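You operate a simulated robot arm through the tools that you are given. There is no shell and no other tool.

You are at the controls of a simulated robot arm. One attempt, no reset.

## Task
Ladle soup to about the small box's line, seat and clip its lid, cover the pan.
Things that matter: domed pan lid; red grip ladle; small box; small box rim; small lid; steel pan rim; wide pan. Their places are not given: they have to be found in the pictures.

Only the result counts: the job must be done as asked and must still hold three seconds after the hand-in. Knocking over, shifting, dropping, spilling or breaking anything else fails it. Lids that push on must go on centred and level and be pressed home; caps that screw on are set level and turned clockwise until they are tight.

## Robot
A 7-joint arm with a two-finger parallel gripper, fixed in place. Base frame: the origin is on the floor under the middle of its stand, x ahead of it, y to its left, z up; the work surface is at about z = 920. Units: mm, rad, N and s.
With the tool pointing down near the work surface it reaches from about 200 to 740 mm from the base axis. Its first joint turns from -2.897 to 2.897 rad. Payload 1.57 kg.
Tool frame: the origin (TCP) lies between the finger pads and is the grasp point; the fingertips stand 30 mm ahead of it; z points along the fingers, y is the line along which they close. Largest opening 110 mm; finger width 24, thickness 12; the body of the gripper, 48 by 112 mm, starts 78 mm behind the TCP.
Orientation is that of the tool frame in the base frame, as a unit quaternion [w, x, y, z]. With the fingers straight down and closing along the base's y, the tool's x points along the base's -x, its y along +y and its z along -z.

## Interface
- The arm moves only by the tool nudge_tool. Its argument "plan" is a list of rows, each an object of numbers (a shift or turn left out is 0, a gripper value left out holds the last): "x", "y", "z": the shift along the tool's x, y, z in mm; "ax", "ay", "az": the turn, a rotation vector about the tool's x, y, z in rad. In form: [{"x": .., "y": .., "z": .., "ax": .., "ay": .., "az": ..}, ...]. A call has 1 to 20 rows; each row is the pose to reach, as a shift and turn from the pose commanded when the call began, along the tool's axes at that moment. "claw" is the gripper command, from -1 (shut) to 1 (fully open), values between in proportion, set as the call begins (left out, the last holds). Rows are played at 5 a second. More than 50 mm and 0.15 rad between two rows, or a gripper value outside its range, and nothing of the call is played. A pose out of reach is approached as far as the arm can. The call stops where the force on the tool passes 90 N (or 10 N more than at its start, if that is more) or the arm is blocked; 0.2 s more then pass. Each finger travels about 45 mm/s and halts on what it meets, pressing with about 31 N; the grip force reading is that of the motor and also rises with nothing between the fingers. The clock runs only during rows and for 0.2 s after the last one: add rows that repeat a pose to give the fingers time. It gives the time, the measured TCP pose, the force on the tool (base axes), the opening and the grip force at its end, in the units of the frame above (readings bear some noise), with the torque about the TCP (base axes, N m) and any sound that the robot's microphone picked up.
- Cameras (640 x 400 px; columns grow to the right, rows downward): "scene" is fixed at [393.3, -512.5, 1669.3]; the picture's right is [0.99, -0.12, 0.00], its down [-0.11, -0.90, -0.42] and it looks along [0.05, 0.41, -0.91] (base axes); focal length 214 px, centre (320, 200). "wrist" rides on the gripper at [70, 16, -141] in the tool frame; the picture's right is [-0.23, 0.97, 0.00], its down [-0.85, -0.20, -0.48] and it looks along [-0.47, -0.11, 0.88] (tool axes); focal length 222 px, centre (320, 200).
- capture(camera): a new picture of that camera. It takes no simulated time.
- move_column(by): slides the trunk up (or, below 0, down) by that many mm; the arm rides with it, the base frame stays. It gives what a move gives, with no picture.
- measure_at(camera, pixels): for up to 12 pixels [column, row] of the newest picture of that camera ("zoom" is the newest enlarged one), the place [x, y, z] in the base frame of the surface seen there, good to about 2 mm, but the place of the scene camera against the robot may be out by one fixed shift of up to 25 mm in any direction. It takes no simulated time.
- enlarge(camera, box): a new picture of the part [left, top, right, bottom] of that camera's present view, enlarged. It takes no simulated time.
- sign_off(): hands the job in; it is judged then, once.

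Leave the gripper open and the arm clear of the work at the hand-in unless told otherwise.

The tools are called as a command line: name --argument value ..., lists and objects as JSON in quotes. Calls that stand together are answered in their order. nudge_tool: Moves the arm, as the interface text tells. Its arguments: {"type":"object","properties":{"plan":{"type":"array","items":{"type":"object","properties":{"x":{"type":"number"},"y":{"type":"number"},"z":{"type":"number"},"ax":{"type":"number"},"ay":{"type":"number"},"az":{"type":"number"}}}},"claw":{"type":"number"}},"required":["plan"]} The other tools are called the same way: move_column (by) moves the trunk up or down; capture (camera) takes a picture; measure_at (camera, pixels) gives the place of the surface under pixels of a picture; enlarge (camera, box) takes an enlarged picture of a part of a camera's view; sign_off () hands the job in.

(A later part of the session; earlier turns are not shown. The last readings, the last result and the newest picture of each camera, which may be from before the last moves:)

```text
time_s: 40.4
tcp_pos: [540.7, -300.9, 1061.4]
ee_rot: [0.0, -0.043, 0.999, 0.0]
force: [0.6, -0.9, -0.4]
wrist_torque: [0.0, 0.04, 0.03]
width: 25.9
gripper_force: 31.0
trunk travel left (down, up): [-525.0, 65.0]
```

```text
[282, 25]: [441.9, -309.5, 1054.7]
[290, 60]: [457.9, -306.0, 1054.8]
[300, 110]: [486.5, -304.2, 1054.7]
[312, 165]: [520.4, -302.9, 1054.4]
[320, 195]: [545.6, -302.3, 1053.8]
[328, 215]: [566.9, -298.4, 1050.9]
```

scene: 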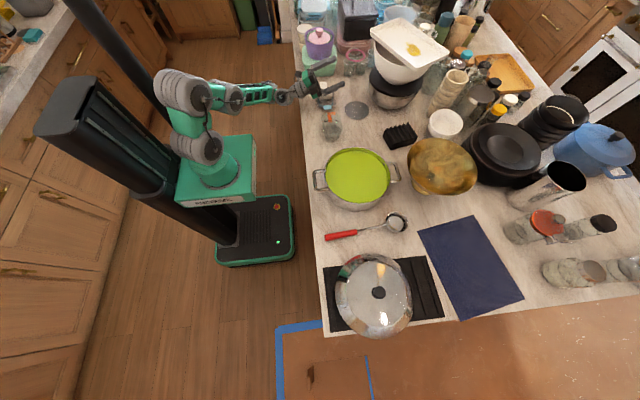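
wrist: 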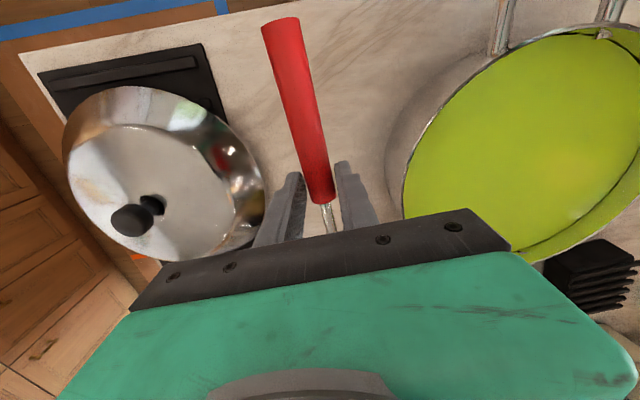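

The ladle holds steady and level in the grip: the bowl rim is about 6 mm above TCP level, its centre 157 mm ahead. I'll raise it, then swing toward the pan's +y side while turning so the ladle points to -y.

nudge_tool --plan '[{"z": -25}, {"z": -55}, {"z": -85}, {"x": -5, "y": 24.5, "z": -90, "az": 0.118}, {"x": -10, "y": 48.9, "z": -90, "az": 0.236}, {"x": -15, "y": 73.4, "z": -90, "az": 0.355}, {"x": -20, "y": 97.8, "z": -90, "az": 0.473}, {"x": -25, "y": 122.3, "z": -90, "az": 0.591}, {"x": -30, "y": 146.7, "z": -90, "az": 0.709}, {"x": -35, "y": 171.2, "z": -90, "az": 0.828}, {"x": -40, "y": 195.6, "z": -90, "az": 0.946}, {"x": -45, "y": 220, "z": -90, "az": 1.064}, {"x": -50, "y": 244.5, "z": -90, "az": 1.182}, {"x": -55, "y": 269, "z": -90, "az": 1.3}, {"x": -60, "y": 293.4, "z": -90, "az": 1.418}, {"x": -65, "y": 317.9, "z": -90, "az": 1.537}, {"x": -70.3, "y": 342.3, "z": -90, "az": 1.655}, {"x": -70.3, "y": 342.3, "z": -90, "az": 1.655}]'

capture --camera "wrist"

capture --camera "scene"

```text
time_s: 44.2
tcp_pos: [582.6, 47.1, 1152.7]
ee_rot: [0.0, 0.707, 0.707, 0.0]
force: [1.0, 0.2, -0.5]
wrist_torque: [-0.01, 0.0, 0.02]
width: 25.9
gripper_force: 30.9
trunk travel left (down, up): [-525.0, 65.0]
```

```text
taken
```

wrist: 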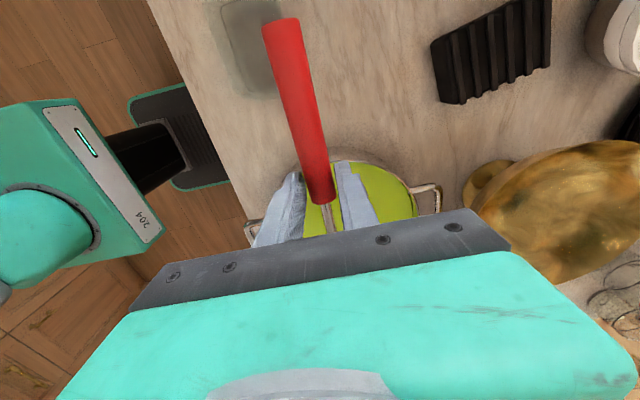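

```text
taken
```

scene: 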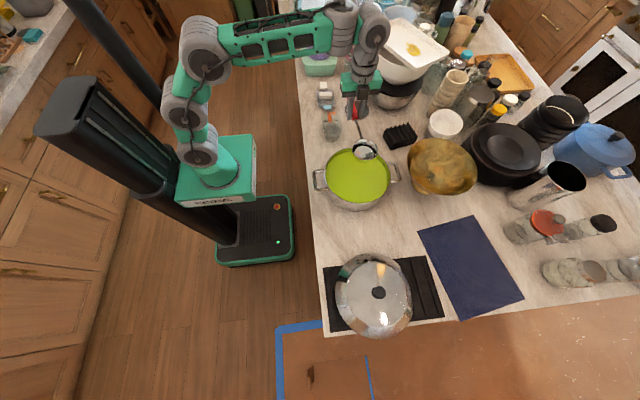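

The ladle now points to -y over the pan. I'll measure the pan rim and handles from here to confirm the pan's place before dipping.

measure_at --camera "wrist" --pixels '[[340, 160], [355, 160], [380, 168], [405, 185], [428, 188], [435, 200], [252, 235], [390, 200], [300, 178], [415, 205], [310, 172], [260, 225]]'

enlarge --camera "scene" --box '[300, 90, 420, 220]'

measure_at --camera "zoom" --pixels '[[355, 175], [410, 175], [390, 155], [385, 200], [340, 120], [330, 100], [330, 300]]'

```text
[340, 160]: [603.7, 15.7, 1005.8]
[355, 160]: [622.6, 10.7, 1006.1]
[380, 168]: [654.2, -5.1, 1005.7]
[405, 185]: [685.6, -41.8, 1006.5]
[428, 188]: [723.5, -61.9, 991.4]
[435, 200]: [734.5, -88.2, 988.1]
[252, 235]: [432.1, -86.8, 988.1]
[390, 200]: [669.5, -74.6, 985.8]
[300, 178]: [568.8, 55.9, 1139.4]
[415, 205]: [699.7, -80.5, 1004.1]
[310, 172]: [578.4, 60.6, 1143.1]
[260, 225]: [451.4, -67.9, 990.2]
```

```text
3.08 times, centred on (360, 155) of scene
```

zoom: 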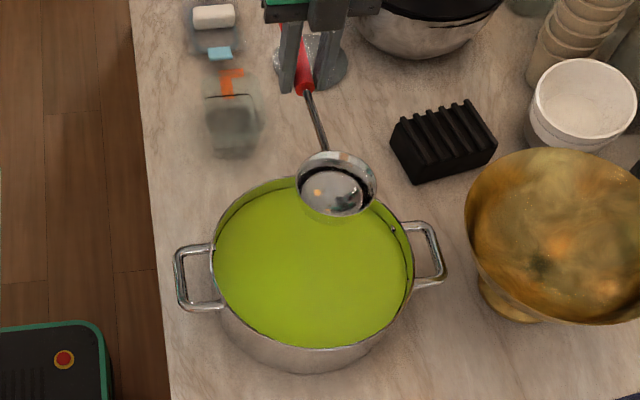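

```text
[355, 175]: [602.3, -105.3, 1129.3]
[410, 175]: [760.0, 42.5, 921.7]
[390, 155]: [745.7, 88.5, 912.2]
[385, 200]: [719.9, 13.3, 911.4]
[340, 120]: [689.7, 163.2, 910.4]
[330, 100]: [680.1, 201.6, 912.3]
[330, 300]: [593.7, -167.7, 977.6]
```

Pan fit: centre about (582.5,-104), rim radius about 120 at z≈1005.8, soup z≈985. Now I'll tilt nose-down and dip the bowl at the pan's centre, keeping the shaft just above the near rim.

nudge_tool --plan '[{"x": -2, "z": 15, "ay": 0.1}, {"x": -4, "z": 35, "ay": 0.2}, {"x": -7, "z": 55, "ay": 0.3}, {"x": -7, "z": 75, "ay": 0.4}, {"x": -7, "z": 90, "ay": 0.4}, {"x": -7, "z": 100, "ay": 0.4}, {"x": -7, "z": 108, "ay": 0.4}, {"x": -7, "z": 113, "ay": 0.4}, {"x": -7, "z": 115, "ay": 0.4}, {"x": -7, "z": 115, "ay": 0.4}, {"x": -7, "z": 115, "ay": 0.4}, {"x": -7, "z": 115.5, "ay": 0.37}, {"x": -7, "z": 116.5, "ay": 0.34}, {"x": -7, "z": 117.5, "ay": 0.31}, {"x": -7, "z": 117.5, "ay": 0.3}, {"x": -7, "z": 117.5, "ay": 0.3}]'

enlarge --camera "scene" --box '[300, 90, 420, 220]'

```text
time_s: 47.6
tcp_pos: [582.4, 39.4, 1033.5]
ee_rot: [-0.107, 0.698, 0.7, 0.105]
force: [-0.2, -1.1, -2.7]
wrist_torque: [0.01, 0.02, -0.01]
width: 26.1
gripper_force: 30.8
out of reach, approached as far as the arm can: row 1
trunk travel left (down, up): [-525.0, 65.0]
```

```text
3.08 times, centred on (360, 155) of scene
```

zoom: 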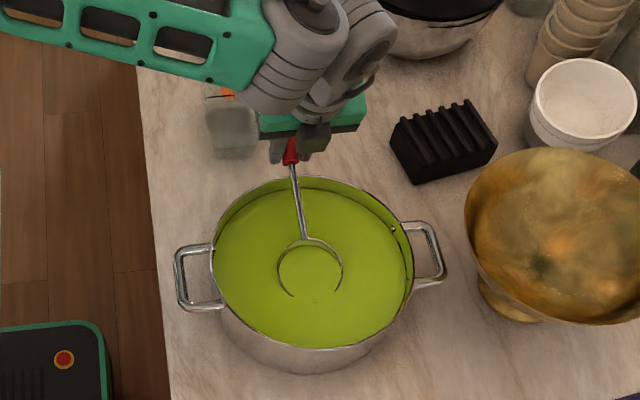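

The bowl is filled, with its far lip just under the surface (zoom (305,275)). I'll raise it slowly straight up, then level it once it is well clear.

nudge_tool --plan '[{"x": 0.59, "z": -1.91}, {"x": 1.18, "z": -3.82}, {"x": 1.77, "z": -5.73}, {"x": 2.66, "z": -8.6}, {"x": 3.55, "z": -11.46}, {"x": 4.73, "z": -15.28}, {"x": 6.2, "z": -20.06}, {"x": 7.98, "z": -25.8}, {"x": 9.75, "z": -31.5}, {"x": 11.5, "z": -37.3, "ay": -0.03}, {"x": 12.4, "z": -40.1, "ay": -0.06}, {"x": 13.3, "z": -43, "ay": -0.09}, {"x": 13.3, "z": -43, "ay": -0.12}, {"x": 13.3, "z": -43, "ay": -0.15}, {"x": 13.3, "z": -43, "ay": -0.18}, {"x": 13.3, "z": -43, "ay": -0.21}, {"x": 13.3, "z": -43, "ay": -0.24}, {"x": 13.3, "z": -43, "ay": -0.27}, {"x": 13.3, "z": -43, "ay": -0.3}, {"x": 13.3, "z": -43, "ay": -0.3}]'

enlarge --camera "scene" --box '[300, 90, 420, 220]'

```text
time_s: 51.8
tcp_pos: [582.2, 39.8, 1077.8]
ee_rot: [0.0, 0.706, 0.708, 0.0]
force: [0.1, 0.6, -2.2]
wrist_torque: [0.04, 0.03, -0.01]
width: 26.0
gripper_force: 30.9
trunk travel left (down, up): [-525.0, 65.0]
```

```text
3.08 times, centred on (360, 155) of scene
```

zoom: 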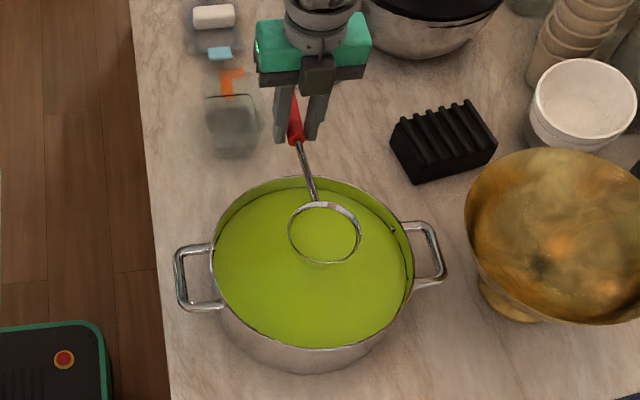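

The bowl holds soup and is level. I'll measure the soup level in the bowl against its rim to estimate the volume.

measure_at --camera "zoom" --pixels '[[325, 232], [315, 235], [335, 235], [291, 230], [358, 235], [325, 262], [325, 204], [250, 280], [330, 300]]'

```text
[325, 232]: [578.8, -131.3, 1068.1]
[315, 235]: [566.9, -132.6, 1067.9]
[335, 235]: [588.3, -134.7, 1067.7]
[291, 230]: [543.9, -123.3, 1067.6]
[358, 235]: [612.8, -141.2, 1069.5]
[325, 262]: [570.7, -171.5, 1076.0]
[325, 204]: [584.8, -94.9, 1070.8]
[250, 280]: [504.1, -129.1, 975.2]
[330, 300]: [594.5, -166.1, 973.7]
```

The soup in the bowl is about 7 mm below its rim, so roughly 60–65 ml. I'll carry it slowly and smoothly to above the box (bowl centre at about (567,171)).

nudge_tool --plan '[{"x": 4, "y": -0.2}, {"x": 12, "y": -0.6}, {"x": 24, "y": -1.3}, {"x": 40, "y": -2.1}, {"x": 60, "y": -3.2}, {"x": 80, "y": -4.2}, {"x": 100, "y": -5.3}, {"x": 120, "y": -6.3}, {"x": 140, "y": -7.4}, {"x": 160, "y": -8.4}, {"x": 180, "y": -9.5}, {"x": 200, "y": -10.5}, {"x": 220, "y": -11.6}, {"x": 240, "y": -12.6}, {"x": 256, "y": -13.5}, {"x": 270, "y": -14.2}, {"x": 280, "y": -14.7}, {"x": 286, "y": -15}, {"x": 288.6, "y": -15.2}, {"x": 288.6, "y": -15.2}]'

capture --camera "wrist"

enlarge --camera "scene" --box '[290, 60, 410, 170]'

```text
time_s: 56.0
tcp_pos: [567.5, 327.3, 1078.0]
ee_rot: [0.0, 0.707, 0.707, -0.001]
force: [0.2, -0.2, -2.5]
wrist_torque: [0.08, -0.01, 0.0]
width: 26.1
gripper_force: 31.2
trunk travel left (down, up): [-525.0, 65.0]
```

```text
taken
```

wrist: 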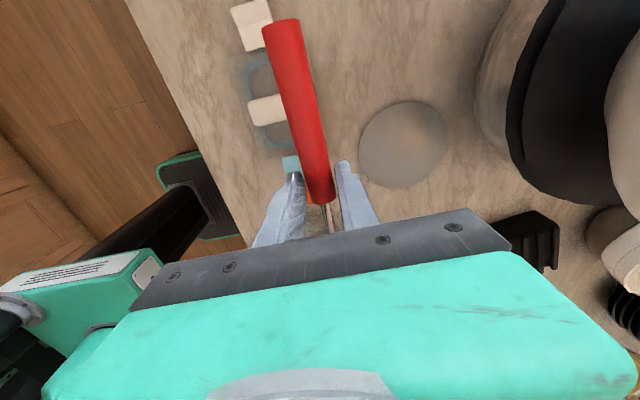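

```text
3.64 times, centred on (350, 115) of scene
```

zoom: 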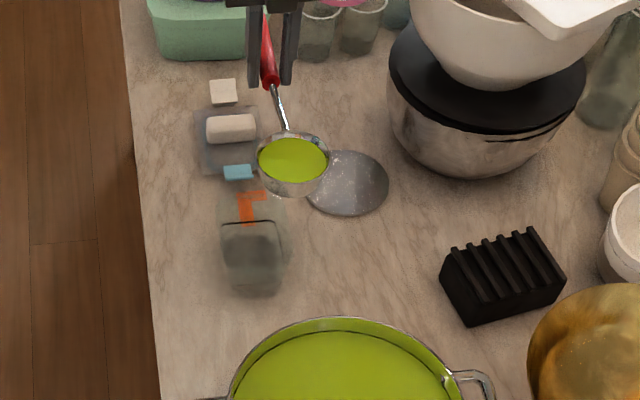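

I'm over the box area with no spill. I'll lower the bowl slowly to just above the box rim.

nudge_tool --plan '[{"z": 3}, {"z": 8}, {"z": 16}, {"z": 25}, {"z": 34}, {"z": 43}, {"z": 50}, {"z": 55}, {"z": 58}, {"z": 58}]'

enlarge --camera "scene" --box '[300, 80, 380, 150]'

measure_at --camera "zoom" --pixels '[[340, 200], [280, 200], [400, 200], [340, 160], [340, 240], [240, 280], [300, 300]]'

```text
time_s: 58.2
tcp_pos: [567.2, 328.6, 1018.8]
ee_rot: [0.0, 0.706, 0.708, 0.0]
force: [0.0, 0.4, -2.0]
wrist_torque: [0.07, 0.02, 0.01]
width: 26.0
gripper_force: 31.0
trunk travel left (down, up): [-525.0, 65.0]
```

```text
5.71 times, centred on (340, 115) of scene
```

zoom: 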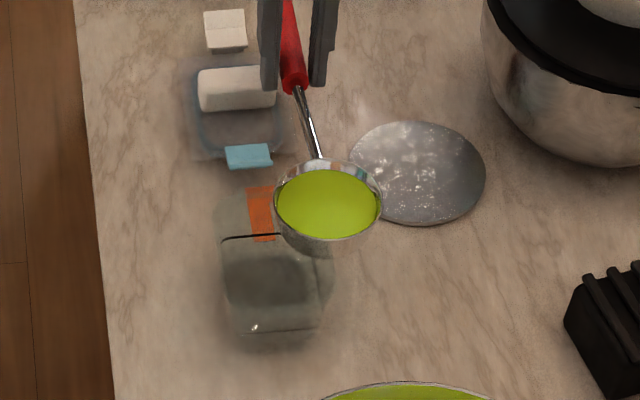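

```text
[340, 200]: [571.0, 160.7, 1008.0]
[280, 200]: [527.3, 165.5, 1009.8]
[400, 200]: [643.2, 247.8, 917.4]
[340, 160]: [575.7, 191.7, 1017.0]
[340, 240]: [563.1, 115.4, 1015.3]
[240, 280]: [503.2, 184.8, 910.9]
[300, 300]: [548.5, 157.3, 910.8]
```

The bowl sits over the box, soup about 7 mm below its rim. I'll begin the pour, rolling slowly to 0.6 rad while shifting x so the lip stays over the box's middle, and check where the stream lands.

nudge_tool --plan '[{"y": 0.24, "ax": -0.05}, {"y": 0.39, "z": -0.03, "ax": -0.1}, {"y": 0.45, "z": -0.06, "ax": -0.15}, {"y": 0.41, "z": -0.11, "ax": -0.2}, {"y": 0.29, "z": -0.18, "ax": -0.25}, {"y": 0.08, "z": -0.25, "ax": -0.3}, {"y": -0.23, "z": -0.35, "ax": -0.35}, {"y": -0.62, "z": -0.45, "ax": -0.4}]'

enlarge --camera "scene" --box '[300, 80, 380, 150]'

```text
time_s: 60.0
tcp_pos: [564.1, 327.7, 1020.9]
ee_rot: [0.141, 0.692, 0.694, 0.14]
force: [-0.3, 0.3, -2.1]
wrist_torque: [0.07, 0.03, -0.02]
width: 26.0
gripper_force: 30.9
trunk travel left (down, up): [-525.0, 65.0]
```

```text
5.71 times, centred on (340, 115) of scene
```

zoom: 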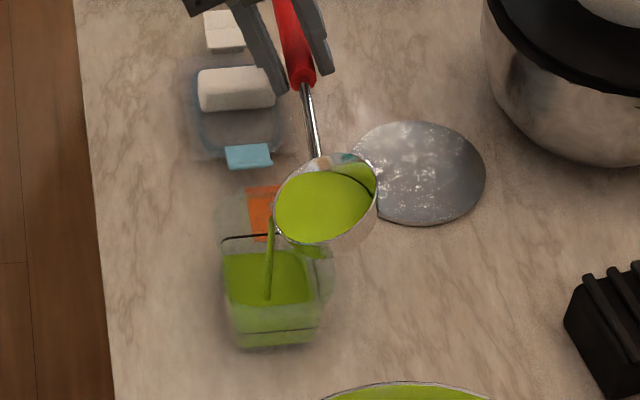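

The stream falls well inside the box (zoom (268,295)). I'll continue rolling to 1.6 rad to empty the bowl.

nudge_tool --plan '[{"y": -0.41, "z": -0.31, "ax": -0.05}, {"y": -0.87, "z": -0.64, "ax": -0.1}, {"y": -1.46, "z": -1.05, "ax": -0.15}, {"y": -2.04, "z": -1.46, "ax": -0.2}, {"y": -2.77, "z": -1.93, "ax": -0.25}, {"y": -3.52, "z": -2.45, "ax": -0.3}, {"y": -5.21, "z": -3.59, "ax": -0.4}, {"y": -7.21, "z": -4.89, "ax": -0.5}, {"y": -9.38, "z": -6.32, "ax": -0.6}, {"y": -11.86, "z": -7.9, "ax": -0.7}, {"y": -14.47, "z": -9.56, "ax": -0.8}, {"y": -17.26, "z": -11.3, "ax": -0.9}, {"y": -20.16, "z": -13.16, "ax": -1.0}, {"y": -23.16, "z": -15.05, "ax": -1.1}, {"y": -26.17, "z": -16.92, "ax": -1.2}, {"y": -26.17, "z": -16.92, "ax": -1.2}, {"y": -26.17, "z": -16.92, "ax": -1.2}, {"y": -26.17, "z": -16.92, "ax": -1.2}]'

enlarge --camera "scene" --box '[300, 80, 380, 150]'

```text
time_s: 63.8
tcp_pos: [535.2, 328.6, 1026.5]
ee_rot: [0.506, 0.492, 0.493, 0.508]
force: [0.3, -0.5, -1.2]
wrist_torque: [0.05, 0.04, 0.04]
width: 25.9
gripper_force: 31.1
trunk travel left (down, up): [-525.0, 65.0]
```

```text
5.71 times, centred on (340, 115) of scene
```

zoom: 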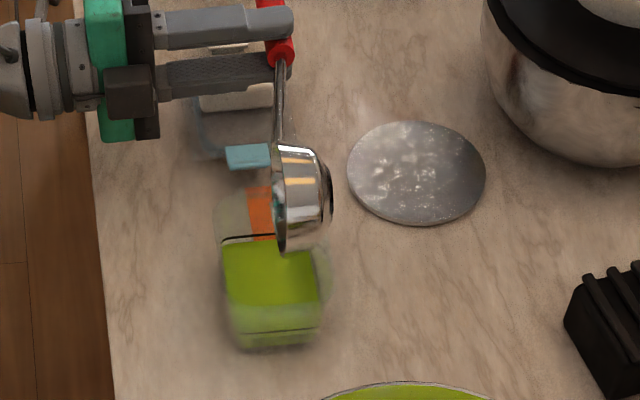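

The bowl has emptied into the box. I'll measure the soup level in the box from here.

measure_at --camera "zoom" --pixels '[[265, 280], [250, 265], [290, 290], [240, 290], [270, 240], [310, 290], [235, 240], [275, 335]]'

enlarge --camera "scene" --box '[315, 105, 355, 150]'

```text
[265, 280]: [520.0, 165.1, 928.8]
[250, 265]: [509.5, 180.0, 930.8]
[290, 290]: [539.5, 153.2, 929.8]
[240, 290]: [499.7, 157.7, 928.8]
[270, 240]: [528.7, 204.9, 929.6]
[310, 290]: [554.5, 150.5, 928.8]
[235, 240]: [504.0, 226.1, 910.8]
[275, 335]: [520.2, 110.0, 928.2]
```

```text
8.89 times, centred on (335, 128) of scene
```

zoom: 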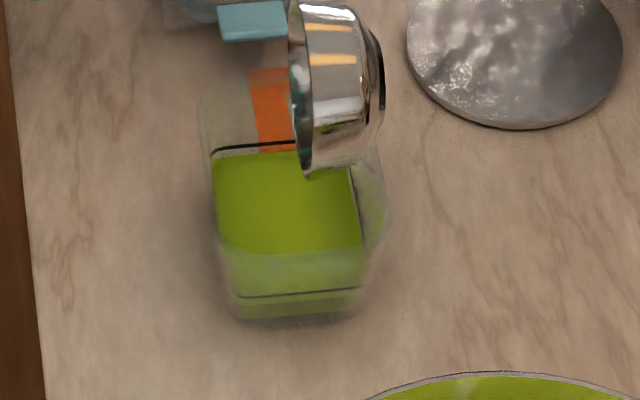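

The soup surface reads about 18 mm above the table, while the line is about 24.5 mm. I'll measure the line itself in this zoom to be sure.

measure_at --camera "zoom" --pixels '[[300, 294], [260, 297], [340, 290], [230, 148], [250, 146], [280, 200], [240, 220], [320, 220], [300, 260], [290, 310], [130, 200], [356, 230]]'

```text
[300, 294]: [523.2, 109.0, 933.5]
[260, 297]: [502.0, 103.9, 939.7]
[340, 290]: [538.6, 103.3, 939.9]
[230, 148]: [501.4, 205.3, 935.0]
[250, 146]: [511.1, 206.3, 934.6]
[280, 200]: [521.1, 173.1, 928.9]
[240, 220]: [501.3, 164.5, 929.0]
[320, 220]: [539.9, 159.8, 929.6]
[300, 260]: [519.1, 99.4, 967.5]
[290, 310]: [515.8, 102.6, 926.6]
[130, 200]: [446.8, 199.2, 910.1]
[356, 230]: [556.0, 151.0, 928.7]
```

Line is at about 24.3 mm above the table, soup at 18.6 mm, so roughly 30 ml more is needed. I'll roll the ladle back level over the box.

nudge_tool --plan '[{"ax": 0.12}, {"ax": 0.24}, {"ax": 0.36}, {"ax": 0.48}, {"ax": 0.6}, {"ax": 0.72}, {"ax": 0.84}, {"ax": 0.96}, {"ax": 1.08}, {"ax": 1.2}, {"ax": 1.32}, {"ax": 1.44}, {"ax": 1.56}, {"ax": 1.6}, {"ax": 1.6}]'

enlarge --camera "scene" --box '[300, 80, 380, 150]'

```text
time_s: 67.0
tcp_pos: [534.7, 327.1, 1026.8]
ee_rot: [-0.001, 0.706, 0.708, 0.0]
force: [-1.0, -0.1, -0.7]
wrist_torque: [0.02, -0.03, -0.01]
width: 26.0
gripper_force: 30.4
trunk travel left (down, up): [-525.0, 65.0]
```

```text
5.71 times, centred on (340, 115) of scene
```

zoom: 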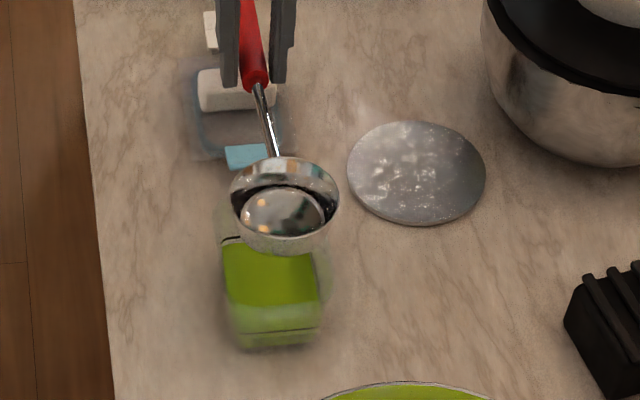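

The ladle is empty and level. I'll raise and return to the pan for a smaller second scoop.

nudge_tool --plan '[{"z": -15}, {"z": -40}, {"z": -65}, {"x": -15, "y": 2, "z": -73}, {"x": -38, "y": 6, "z": -73}, {"x": -63, "y": 10, "z": -73}, {"x": -88, "y": 14, "z": -73}, {"x": -113, "y": 18, "z": -73}, {"x": -138, "y": 23, "z": -73}, {"x": -163, "y": 27, "z": -73}, {"x": -188, "y": 32, "z": -73}, {"x": -213, "y": 36, "z": -73}, {"x": -238, "y": 40, "z": -73}, {"x": -263, "y": 44, "z": -73}, {"x": -280, "y": 47, "z": -73}, {"x": -287, "y": 48, "z": -73}, {"x": -287, "y": 48, "z": -73}]'

enlarge --camera "scene" --box '[300, 90, 420, 220]'

```text
time_s: 70.6
tcp_pos: [583.5, 40.9, 1100.5]
ee_rot: [0.0, 0.706, 0.708, 0.0]
force: [0.8, -1.0, -0.6]
wrist_torque: [0.05, 0.0, -0.03]
width: 26.1
gripper_force: 31.0
trunk travel left (down, up): [-525.0, 65.0]
```

```text
3.08 times, centred on (360, 155) of scene
```

zoom: 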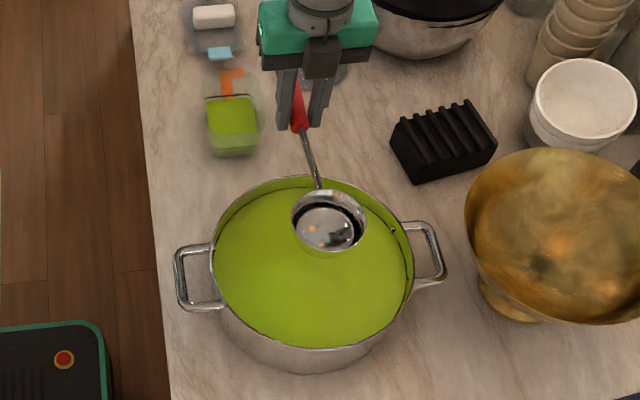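

The box is unobstructed now. I'll re-measure its soup level and line here before the second scoop.

enlarge --camera "scene" --box '[315, 105, 355, 150]'

measure_at --camera "zoom" --pixels '[[280, 200], [240, 190], [320, 200], [260, 230], [300, 180], [330, 160], [230, 148], [260, 144], [300, 140], [150, 200], [150, 300], [450, 250]]'

```text
8.89 times, centred on (335, 128) of scene
```

zoom: 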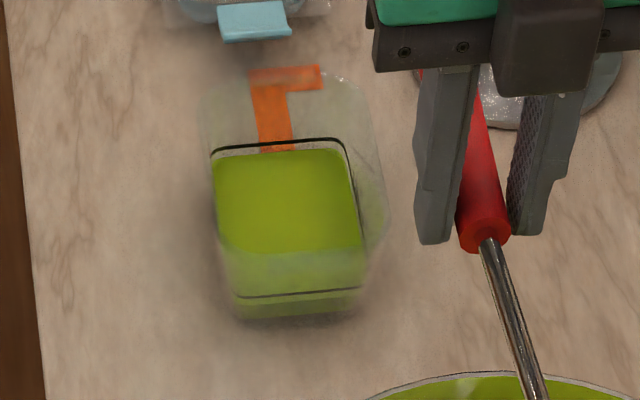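

```text
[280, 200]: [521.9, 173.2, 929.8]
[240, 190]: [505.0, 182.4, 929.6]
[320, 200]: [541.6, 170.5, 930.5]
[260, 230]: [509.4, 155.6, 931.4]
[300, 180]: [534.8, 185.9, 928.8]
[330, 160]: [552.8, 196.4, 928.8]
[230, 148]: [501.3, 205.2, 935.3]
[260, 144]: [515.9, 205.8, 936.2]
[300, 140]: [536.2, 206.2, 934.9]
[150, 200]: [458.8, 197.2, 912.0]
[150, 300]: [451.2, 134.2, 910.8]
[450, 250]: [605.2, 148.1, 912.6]
```

Soup is about 5.7 mm below the line (about 30 ml missing). I'll take a smaller scoop by dipping with a steeper tilt (0.52 rad).

nudge_tool --plan '[{"ay": 0.1}, {"ay": 0.2}, {"ay": 0.3}, {"z": 5, "ay": 0.4}, {"z": 10, "ay": 0.5}, {"z": 16, "ay": 0.52}, {"z": 23, "ay": 0.52}, {"z": 29, "ay": 0.52}, {"z": 34, "ay": 0.52}, {"z": 37, "ay": 0.52}, {"z": 37, "ay": 0.52}, {"z": 37, "ay": 0.52}]'

enlarge --camera "scene" --box '[300, 90, 420, 220]'

```text
time_s: 73.2
tcp_pos: [584.6, 41.3, 1062.2]
ee_rot: [-0.182, 0.683, 0.684, 0.182]
force: [-1.0, -0.2, -2.9]
wrist_torque: [0.04, -0.01, -0.01]
width: 25.8
gripper_force: 31.0
trunk travel left (down, up): [-525.0, 65.0]
```

```text
3.08 times, centred on (360, 155) of scene
```

zoom: 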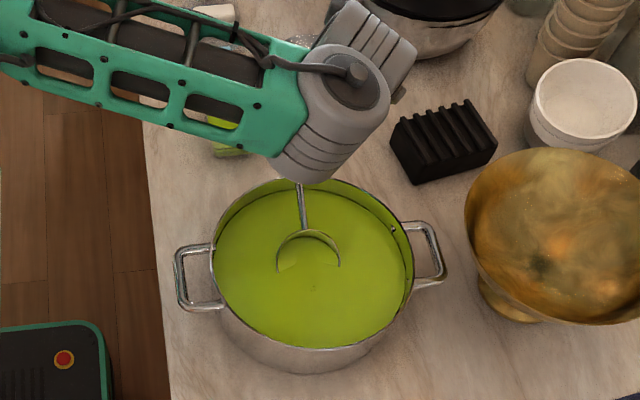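

The bowl is partly filled. I'll raise it slowly at this tilt, then level it once it is clear of the soup.

nudge_tool --plan '[{"x": 1.0, "z": -1.7}, {"x": 2.0, "z": -3.5}, {"x": 3.5, "z": -6.1}, {"x": 5.5, "z": -9.5}, {"x": 7.5, "z": -13}, {"x": 9.4, "z": -16.5}, {"x": 11.4, "z": -20}, {"x": 13.4, "z": -23.4, "ay": -0.04}, {"x": 15.4, "z": -26.9, "ay": -0.09}, {"x": 17.4, "z": -30.4, "ay": -0.14}, {"x": 17.4, "z": -30.4, "ay": -0.19}, {"x": 17.4, "z": -30.4, "ay": -0.24}, {"x": 17.4, "z": -30.4, "ay": -0.29}, {"x": 17.4, "z": -30.4, "ay": -0.34}, {"x": 17.4, "z": -30.4, "ay": -0.39}, {"x": 17.4, "z": -30.4, "ay": -0.44}, {"x": 17.4, "z": -30.4, "ay": -0.49}, {"x": 17.4, "z": -30.4, "ay": -0.52}, {"x": 17.4, "z": -30.4, "ay": -0.52}]'

enlarge --camera "scene" --box '[300, 90, 420, 220]'

measure_at --camera "zoom" --pixels '[[330, 220], [320, 225], [340, 225], [300, 215], [360, 215], [328, 245], [325, 190], [280, 290]]'

```text
time_s: 77.2
tcp_pos: [583.0, 39.8, 1097.1]
ee_rot: [0.0, 0.706, 0.708, 0.0]
force: [-0.3, -0.4, -1.6]
wrist_torque: [0.04, 0.0, 0.0]
width: 26.1
gripper_force: 30.8
trunk travel left (down, up): [-525.0, 65.0]
```

```text
3.08 times, centred on (360, 155) of scene
```

zoom: 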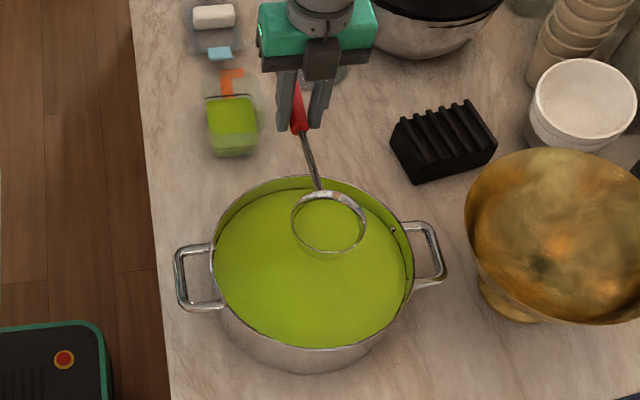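

```text
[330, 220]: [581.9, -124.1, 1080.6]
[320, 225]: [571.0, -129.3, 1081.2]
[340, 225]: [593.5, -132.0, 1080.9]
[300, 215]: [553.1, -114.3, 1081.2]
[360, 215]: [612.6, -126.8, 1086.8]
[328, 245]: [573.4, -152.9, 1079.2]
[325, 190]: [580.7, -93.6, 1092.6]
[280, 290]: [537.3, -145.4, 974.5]
```

This scoop sits about 12.6 mm below the bowl rim, still more than needed, so I'll pour only part of it. Carrying it smoothly to the box again.

nudge_tool --plan '[{"x": 4, "y": -0.2}, {"x": 12, "y": -0.6}, {"x": 24, "y": -1.3}, {"x": 40, "y": -2.1}, {"x": 60, "y": -3.2}, {"x": 80, "y": -4.2}, {"x": 100, "y": -5.3}, {"x": 120, "y": -6.3}, {"x": 140, "y": -7.4}, {"x": 160, "y": -8.6}, {"x": 180, "y": -9.8}, {"x": 200, "y": -11}, {"x": 220, "y": -12.2}, {"x": 240, "y": -13.4}, {"x": 256, "y": -14.3}, {"x": 270, "y": -15}, {"x": 280, "y": -15.5}, {"x": 286, "y": -15.8}, {"x": 288.6, "y": -16}, {"x": 288.6, "y": -16}]'

nudge_tool --plan '[{"z": 4}, {"z": 10}, {"z": 20}, {"z": 30}, {"z": 40}, {"z": 50}, {"z": 60}, {"z": 68}, {"z": 74}, {"z": 77}, {"z": 78}, {"z": 78}]'

enlarge --camera "scene" --box '[300, 80, 380, 150]'

```text
time_s: 81.4
tcp_pos: [567.2, 328.1, 1097.7]
ee_rot: [0.0, 0.706, 0.708, 0.0]
force: [0.0, 0.5, -2.0]
wrist_torque: [0.06, -0.01, -0.01]
width: 25.7
gripper_force: 31.1
trunk travel left (down, up): [-525.0, 65.0]
```

```text
time_s: 84.0
tcp_pos: [566.6, 330.0, 1019.5]
ee_rot: [0.0, 0.706, 0.708, 0.0]
force: [0.6, 0.0, -2.0]
wrist_torque: [0.04, 0.01, -0.01]
width: 26.0
gripper_force: 30.8
trunk travel left (down, up): [-525.0, 65.0]
```

```text
5.71 times, centred on (340, 115) of scene
```

zoom: 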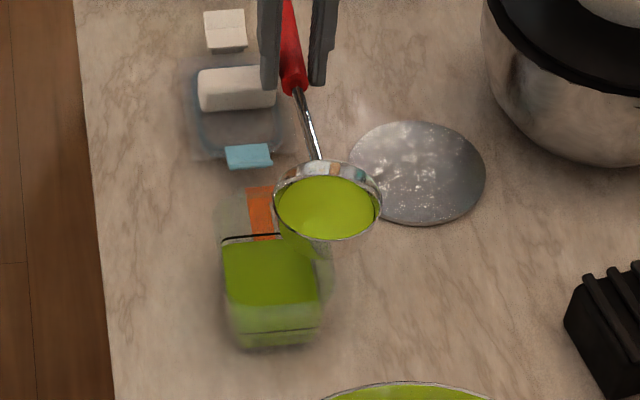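

I'm over the box again. I'll roll to 0.4 rad slowly and check the level.

nudge_tool --plan '[{"y": 0.24, "ax": -0.05}, {"y": 0.39, "z": -0.03, "ax": -0.1}, {"y": 0.45, "z": -0.06, "ax": -0.15}, {"y": 0.41, "z": -0.11, "ax": -0.2}, {"y": 0.29, "z": -0.18, "ax": -0.25}, {"y": 0.08, "z": -0.25, "ax": -0.3}, {"y": -0.23, "z": -0.35, "ax": -0.35}, {"y": -0.62, "z": -0.45, "ax": -0.4}]'

enlarge --camera "scene" --box '[305, 85, 365, 150]'

measure_at --camera "zoom" --pixels '[[270, 290], [255, 280], [290, 300], [250, 310], [310, 300], [265, 320]]'

```text
time_s: 85.8
tcp_pos: [566.0, 328.9, 1018.0]
ee_rot: [0.141, 0.692, 0.694, 0.141]
force: [1.1, 0.8, -2.3]
wrist_torque: [0.0, 0.03, 0.02]
width: 25.9
gripper_force: 31.4
trunk travel left (down, up): [-525.0, 65.0]
```

```text
6.15 times, centred on (335, 118) of scene
```

zoom: 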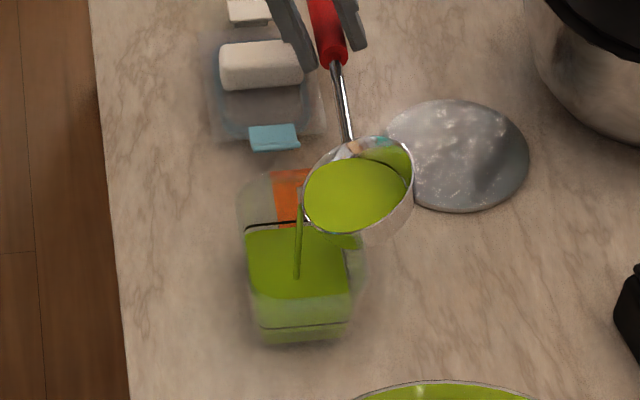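

```text
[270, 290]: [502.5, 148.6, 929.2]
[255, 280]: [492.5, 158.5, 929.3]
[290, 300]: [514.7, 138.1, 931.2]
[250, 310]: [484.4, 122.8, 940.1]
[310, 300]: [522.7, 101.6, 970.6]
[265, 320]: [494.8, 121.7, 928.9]
```

It has just begun pouring. I'll hold for a moment here and measure the surface at better pixels.

nudge_tool --plan '[{"z": 0}, {"z": 0}, {"z": 0}]'

enlarge --camera "scene" --box '[315, 105, 355, 150]'

measure_at --camera "zoom" --pixels '[[240, 190], [240, 220], [260, 200], [320, 210], [330, 230], [310, 230], [250, 170], [340, 200], [228, 148], [240, 147], [130, 200], [130, 300]]'

```text
time_s: 86.6
tcp_pos: [566.6, 330.0, 1020.0]
ee_rot: [0.14, 0.692, 0.694, 0.14]
force: [-0.1, 0.5, -2.1]
wrist_torque: [0.04, 0.04, 0.0]
width: 25.9
gripper_force: 31.2
trunk travel left (down, up): [-525.0, 65.0]
```

```text
8.89 times, centred on (335, 128) of scene
```

zoom: 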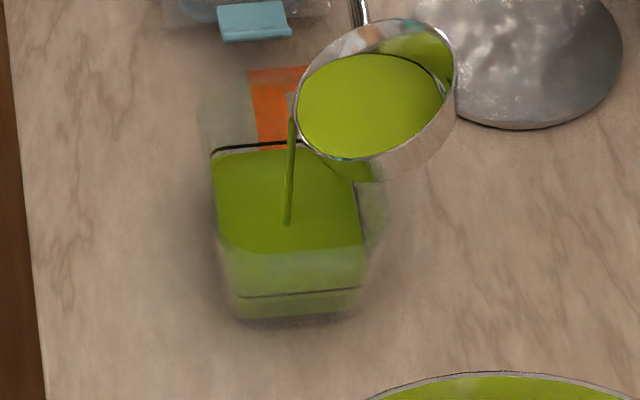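

```text
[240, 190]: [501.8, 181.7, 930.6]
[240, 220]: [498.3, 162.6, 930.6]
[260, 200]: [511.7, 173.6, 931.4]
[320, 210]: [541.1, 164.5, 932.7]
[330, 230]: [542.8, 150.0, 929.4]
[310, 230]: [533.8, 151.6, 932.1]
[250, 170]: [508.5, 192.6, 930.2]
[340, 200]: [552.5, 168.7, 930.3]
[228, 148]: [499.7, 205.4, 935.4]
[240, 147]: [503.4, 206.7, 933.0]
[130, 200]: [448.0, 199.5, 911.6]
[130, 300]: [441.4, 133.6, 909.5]
```

The level is rising (about 931 vs line 935). I'll hold again for a second.

nudge_tool --plan '[{"z": 0}, {"z": 0}, {"z": 0}, {"z": 0}, {"z": 0}, {"z": 0}]'

enlarge --camera "scene" --box '[315, 105, 355, 150]'

measure_at --camera "zoom" --pixels '[[240, 190], [240, 220], [260, 200], [320, 210], [330, 230], [310, 230], [250, 170], [340, 200], [270, 230], [230, 205], [255, 185], [345, 225]]'

```text
time_s: 88.0
tcp_pos: [565.7, 328.7, 1019.5]
ee_rot: [0.141, 0.693, 0.693, 0.14]
force: [-0.4, 0.6, -1.8]
wrist_torque: [-0.01, -0.01, -0.02]
width: 26.0
gripper_force: 30.8
trunk travel left (down, up): [-525.0, 65.0]
```

```text
8.89 times, centred on (335, 128) of scene
```

zoom: 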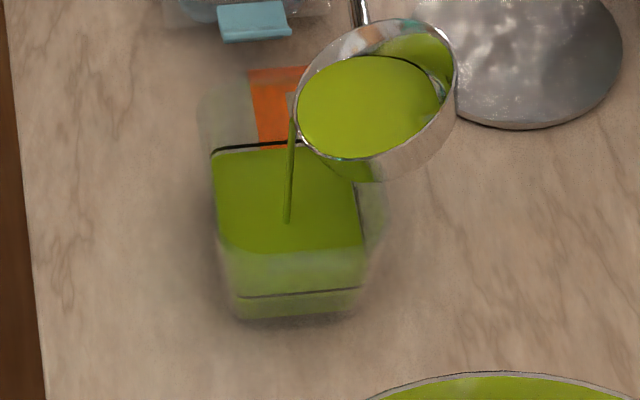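

```text
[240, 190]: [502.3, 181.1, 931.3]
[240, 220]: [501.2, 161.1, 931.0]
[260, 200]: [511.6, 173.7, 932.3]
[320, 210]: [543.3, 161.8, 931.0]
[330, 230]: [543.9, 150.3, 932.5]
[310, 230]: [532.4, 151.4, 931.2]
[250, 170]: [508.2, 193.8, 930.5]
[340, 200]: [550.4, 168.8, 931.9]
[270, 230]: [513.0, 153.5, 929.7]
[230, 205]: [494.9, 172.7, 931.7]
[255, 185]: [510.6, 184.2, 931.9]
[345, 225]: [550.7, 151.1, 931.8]
```

The level is about 931.4 vs the line at 935.3. I'll roll a further 0.06 rad and hold.

nudge_tool --plan '[{"y": -0.4, "z": -0.3, "ax": -0.03}, {"y": -0.9, "z": -0.6, "ax": -0.06}, {"y": -0.9, "z": -0.6, "ax": -0.06}, {"y": -0.9, "z": -0.6, "ax": -0.06}, {"y": -0.9, "z": -0.6, "ax": -0.06}, {"y": -0.9, "z": -0.6, "ax": -0.06}, {"y": -0.9, "z": -0.6, "ax": -0.06}]'

enlarge --camera "scene" --box '[315, 105, 355, 150]'

measure_at --camera "zoom" --pixels '[[240, 190], [240, 220], [260, 200], [320, 210], [330, 230], [310, 230], [250, 170], [340, 200], [270, 230], [230, 205], [255, 185], [345, 225]]'

```text
time_s: 89.6
tcp_pos: [564.4, 329.4, 1019.5]
ee_rot: [0.162, 0.688, 0.689, 0.161]
force: [0.2, 0.2, -1.6]
wrist_torque: [0.04, 0.02, 0.02]
width: 25.6
gripper_force: 30.5
trunk travel left (down, up): [-525.0, 65.0]
```

```text
8.89 times, centred on (335, 128) of scene
```

zoom: 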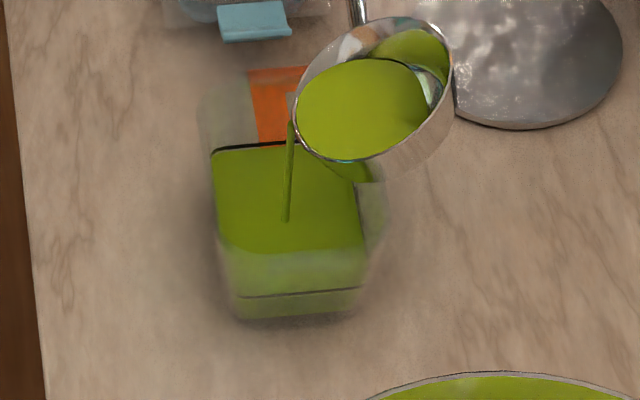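

```text
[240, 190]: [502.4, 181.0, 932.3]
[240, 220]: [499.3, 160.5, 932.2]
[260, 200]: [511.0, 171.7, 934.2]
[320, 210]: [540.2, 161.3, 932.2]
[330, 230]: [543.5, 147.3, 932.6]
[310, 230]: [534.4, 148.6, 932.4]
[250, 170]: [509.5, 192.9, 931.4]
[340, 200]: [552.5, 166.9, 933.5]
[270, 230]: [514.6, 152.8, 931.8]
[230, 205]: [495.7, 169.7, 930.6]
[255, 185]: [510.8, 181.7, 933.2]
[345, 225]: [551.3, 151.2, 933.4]
```

The level is now about 932.5. Another 0.06 rad and hold.

nudge_tool --plan '[{"y": -0.5, "z": -0.4, "ax": -0.03}, {"y": -1.0, "z": -0.8, "ax": -0.06}, {"y": -1.0, "z": -0.8, "ax": -0.06}, {"y": -1.0, "z": -0.8, "ax": -0.06}, {"y": -1.0, "z": -0.8, "ax": -0.06}, {"y": -1.0, "z": -0.8, "ax": -0.06}, {"y": -1.0, "z": -0.8, "ax": -0.06}]'

enlarge --camera "scene" --box '[315, 105, 355, 150]'

measure_at --camera "zoom" --pixels '[[240, 190], [240, 220], [260, 200], [320, 210], [330, 230], [310, 230], [250, 170], [340, 200], [270, 230], [230, 205], [255, 185], [345, 225]]'

```text
time_s: 91.2
tcp_pos: [563.6, 328.3, 1021.5]
ee_rot: [0.182, 0.682, 0.684, 0.182]
force: [-0.4, -0.8, -1.2]
wrist_torque: [0.03, 0.0, -0.02]
width: 26.1
gripper_force: 31.1
trunk travel left (down, up): [-525.0, 65.0]
```

```text
8.89 times, centred on (335, 128) of scene
```

zoom: 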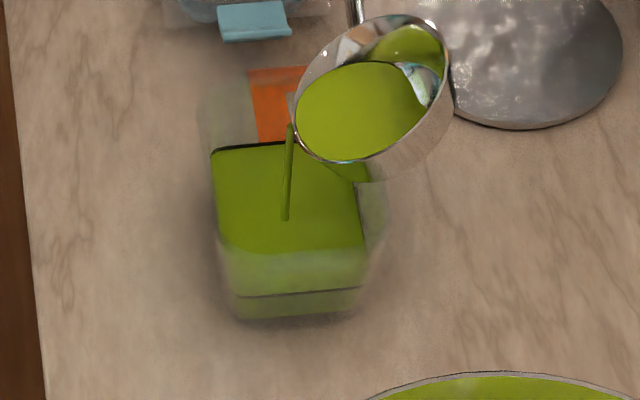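

```text
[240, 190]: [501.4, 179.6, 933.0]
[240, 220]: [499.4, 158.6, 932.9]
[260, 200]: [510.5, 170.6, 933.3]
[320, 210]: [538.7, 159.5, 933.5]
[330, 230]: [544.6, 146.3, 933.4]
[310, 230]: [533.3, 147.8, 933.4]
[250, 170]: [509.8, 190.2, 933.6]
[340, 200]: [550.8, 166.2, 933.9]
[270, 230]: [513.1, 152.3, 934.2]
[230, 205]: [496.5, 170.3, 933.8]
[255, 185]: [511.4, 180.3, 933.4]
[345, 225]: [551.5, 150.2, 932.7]
```

The level is about 933.4 (line 935.3). One more 0.06 rad step and hold.

nudge_tool --plan '[{"y": -0.5, "z": -0.4, "ax": -0.03}, {"y": -1.1, "z": -0.9, "ax": -0.06}, {"y": -1.1, "z": -0.9, "ax": -0.06}, {"y": -1.1, "z": -0.9, "ax": -0.06}, {"y": -1.1, "z": -0.9, "ax": -0.06}, {"y": -1.1, "z": -0.9, "ax": -0.06}, {"y": -1.1, "z": -0.9, "ax": -0.06}]'

enlarge --camera "scene" --box '[315, 105, 355, 150]'

measure_at --camera "zoom" --pixels '[[240, 190], [240, 220], [260, 200], [320, 210], [330, 230], [310, 230], [250, 170], [340, 200], [270, 230], [230, 205], [255, 185], [345, 225]]'

```text
time_s: 92.8
tcp_pos: [562.6, 328.1, 1021.5]
ee_rot: [0.202, 0.678, 0.677, 0.202]
force: [0.2, -0.9, -1.5]
wrist_torque: [0.04, 0.01, 0.01]
width: 26.1
gripper_force: 31.6
trunk travel left (down, up): [-525.0, 65.0]
```

```text
8.89 times, centred on (335, 128) of scene
```

zoom: 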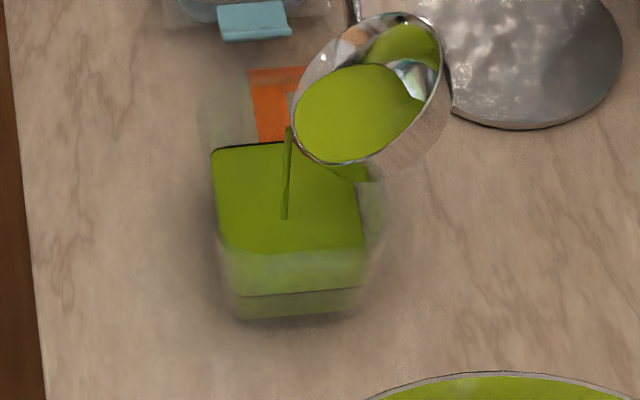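

```text
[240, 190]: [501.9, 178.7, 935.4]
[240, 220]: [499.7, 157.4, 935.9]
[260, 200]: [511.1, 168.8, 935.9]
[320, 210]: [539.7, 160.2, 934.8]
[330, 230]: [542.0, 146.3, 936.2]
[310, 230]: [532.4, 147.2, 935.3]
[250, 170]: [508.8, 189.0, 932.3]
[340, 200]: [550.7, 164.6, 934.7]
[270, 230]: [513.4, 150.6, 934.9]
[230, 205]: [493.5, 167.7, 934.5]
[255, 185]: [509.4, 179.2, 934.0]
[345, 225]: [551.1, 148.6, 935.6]
```

The level is now about 935.0, essentially on the line. I'll roll the ladle back level right away to stop the stream.

nudge_tool --plan '[{"ax": 0.1}, {"ax": 0.2}, {"ax": 0.28}, {"ax": 0.36}, {"ax": 0.44}, {"ax": 0.52}, {"ax": 0.58}, {"ax": 0.58}]'

enlarge --camera "scene" --box '[315, 105, 355, 150]'

measure_at --camera "zoom" --pixels '[[240, 190], [240, 220], [260, 200], [320, 210], [330, 230], [310, 230], [250, 170], [340, 210], [270, 230], [230, 205], [255, 185], [345, 225]]'

```text
time_s: 94.6
tcp_pos: [562.8, 329.4, 1020.9]
ee_rot: [-0.001, 0.706, 0.708, -0.001]
force: [0.5, -0.4, -1.0]
wrist_torque: [0.03, 0.0, -0.02]
width: 25.8
gripper_force: 31.6
trunk travel left (down, up): [-525.0, 65.0]
```

```text
8.89 times, centred on (335, 128) of scene
```

zoom: 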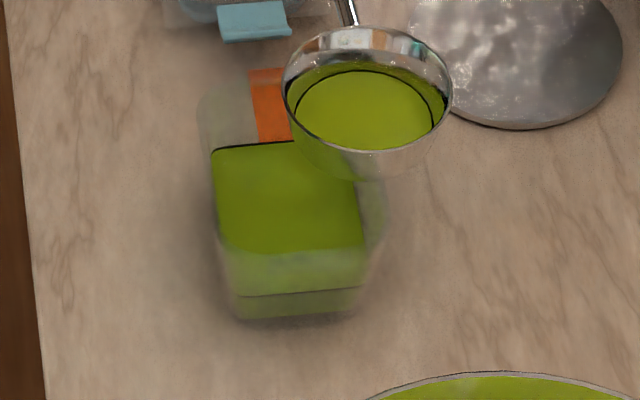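

```text
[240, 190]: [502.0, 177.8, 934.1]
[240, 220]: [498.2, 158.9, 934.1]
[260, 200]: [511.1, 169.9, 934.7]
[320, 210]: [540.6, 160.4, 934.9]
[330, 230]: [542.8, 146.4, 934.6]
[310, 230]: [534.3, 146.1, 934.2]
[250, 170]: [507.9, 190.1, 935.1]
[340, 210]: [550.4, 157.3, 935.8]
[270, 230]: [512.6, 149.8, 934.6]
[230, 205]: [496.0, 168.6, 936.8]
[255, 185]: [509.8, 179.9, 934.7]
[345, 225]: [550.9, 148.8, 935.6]
```

The level reads 934.9 vs the line 935.3, which is on the line. I'll raise and carry the leftover soup back over the pan.

nudge_tool --plan '[{"z": -3}, {"z": -9}, {"z": -18}, {"z": -28}, {"z": -38}, {"z": -48}, {"z": -57}, {"z": -65}, {"z": -70}, {"z": -72}, {"z": -72}]'

nudge_tool --plan '[{"x": -4, "y": 0.3}, {"x": -12, "y": 0.8}, {"x": -24, "y": 1.7}, {"x": -40, "y": 2.8}, {"x": -60, "y": 4.2}, {"x": -80, "y": 5.6}, {"x": -100, "y": 7}, {"x": -120, "y": 8.4}, {"x": -140, "y": 9.8}, {"x": -160, "y": 11.2}, {"x": -180, "y": 12.6}, {"x": -200, "y": 14}, {"x": -220, "y": 15.4}, {"x": -240, "y": 16.8}, {"x": -256, "y": 17.9}, {"x": -270, "y": 18.9}, {"x": -280, "y": 19.6}, {"x": -286, "y": 19.9}, {"x": -288.6, "y": 20}, {"x": -288.6, "y": 20}]'

enlarge --camera "scene" --box '[300, 90, 420, 220]'

```text
time_s: 97.0
tcp_pos: [563.1, 329.1, 1092.5]
ee_rot: [0.0, 0.707, 0.707, -0.001]
force: [-0.4, -0.1, -1.6]
wrist_torque: [0.05, 0.02, -0.03]
width: 26.2
gripper_force: 30.7
trunk travel left (down, up): [-525.0, 65.0]
```

```text
time_s: 101.2
tcp_pos: [582.4, 39.7, 1093.1]
ee_rot: [0.0, 0.707, 0.708, 0.0]
force: [0.6, 0.5, -1.6]
wrist_torque: [0.07, 0.0, 0.0]
width: 26.0
gripper_force: 31.0
trunk travel left (down, up): [-525.0, 65.0]
```

```text
3.08 times, centred on (360, 155) of scene
```

zoom: 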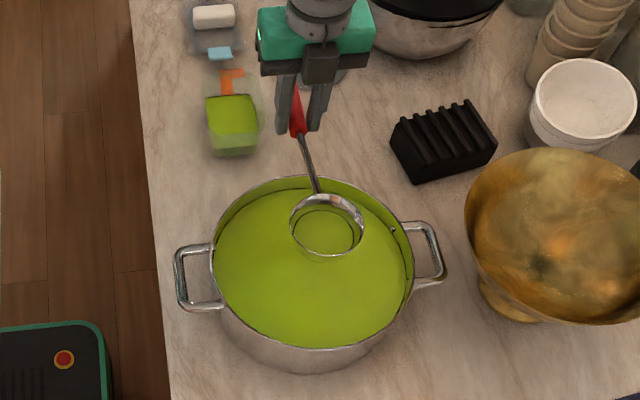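

Over the pan with the leftovers. I'll lower a little and roll to empty the bowl back into the pan.

nudge_tool --plan '[{"z": 10}, {"z": 22}, {"z": 28}, {"z": 28, "ax": -0.1}, {"z": 28, "ax": -0.2}, {"z": 28, "ax": -0.3}, {"z": 28, "ax": -0.4}, {"z": 28, "ax": -0.5}, {"z": 28, "ax": -0.6}, {"z": 28, "ax": -0.7}, {"z": 28, "ax": -0.8}, {"z": 28, "ax": -0.9}, {"z": 28, "ax": -1.0}, {"z": 28, "ax": -1.1}, {"z": 28, "ax": -1.2}, {"z": 28, "ax": -1.3}, {"z": 28, "ax": -1.4}, {"z": 28, "ax": -1.5}, {"z": 28, "ax": -1.6}, {"z": 28, "ax": -1.6}]'

nudge_tool --plan '[{"z": 0}, {"z": 0}, {"z": 0}, {"z": 0}, {"z": 0}]'

enlarge --camera "scene" --box '[300, 90, 420, 220]'

```text
time_s: 105.4
tcp_pos: [584.1, 40.0, 1065.9]
ee_rot: [0.507, 0.492, 0.493, 0.508]
force: [0.0, 0.3, -1.5]
wrist_torque: [0.01, 0.02, 0.0]
width: 26.2
gripper_force: 30.9
trunk travel left (down, up): [-525.0, 65.0]
```

```text
time_s: 106.6
tcp_pos: [582.6, 40.4, 1064.3]
ee_rot: [0.506, 0.493, 0.493, 0.508]
force: [-0.2, -0.1, -0.7]
wrist_torque: [0.04, 0.02, 0.02]
width: 25.7
gripper_force: 30.8
trunk travel left (down, up): [-525.0, 65.0]
```

```text
3.08 times, centred on (360, 155) of scene
```

zoom: 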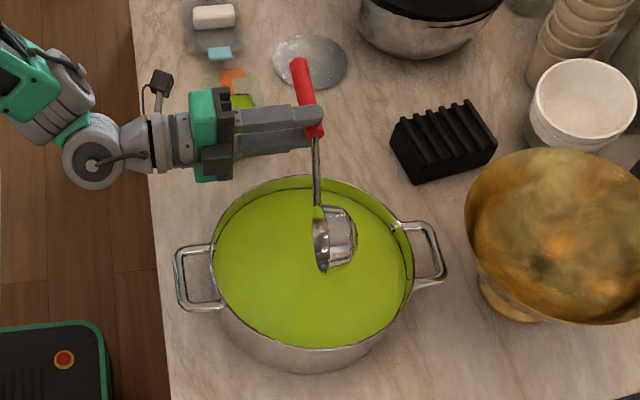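

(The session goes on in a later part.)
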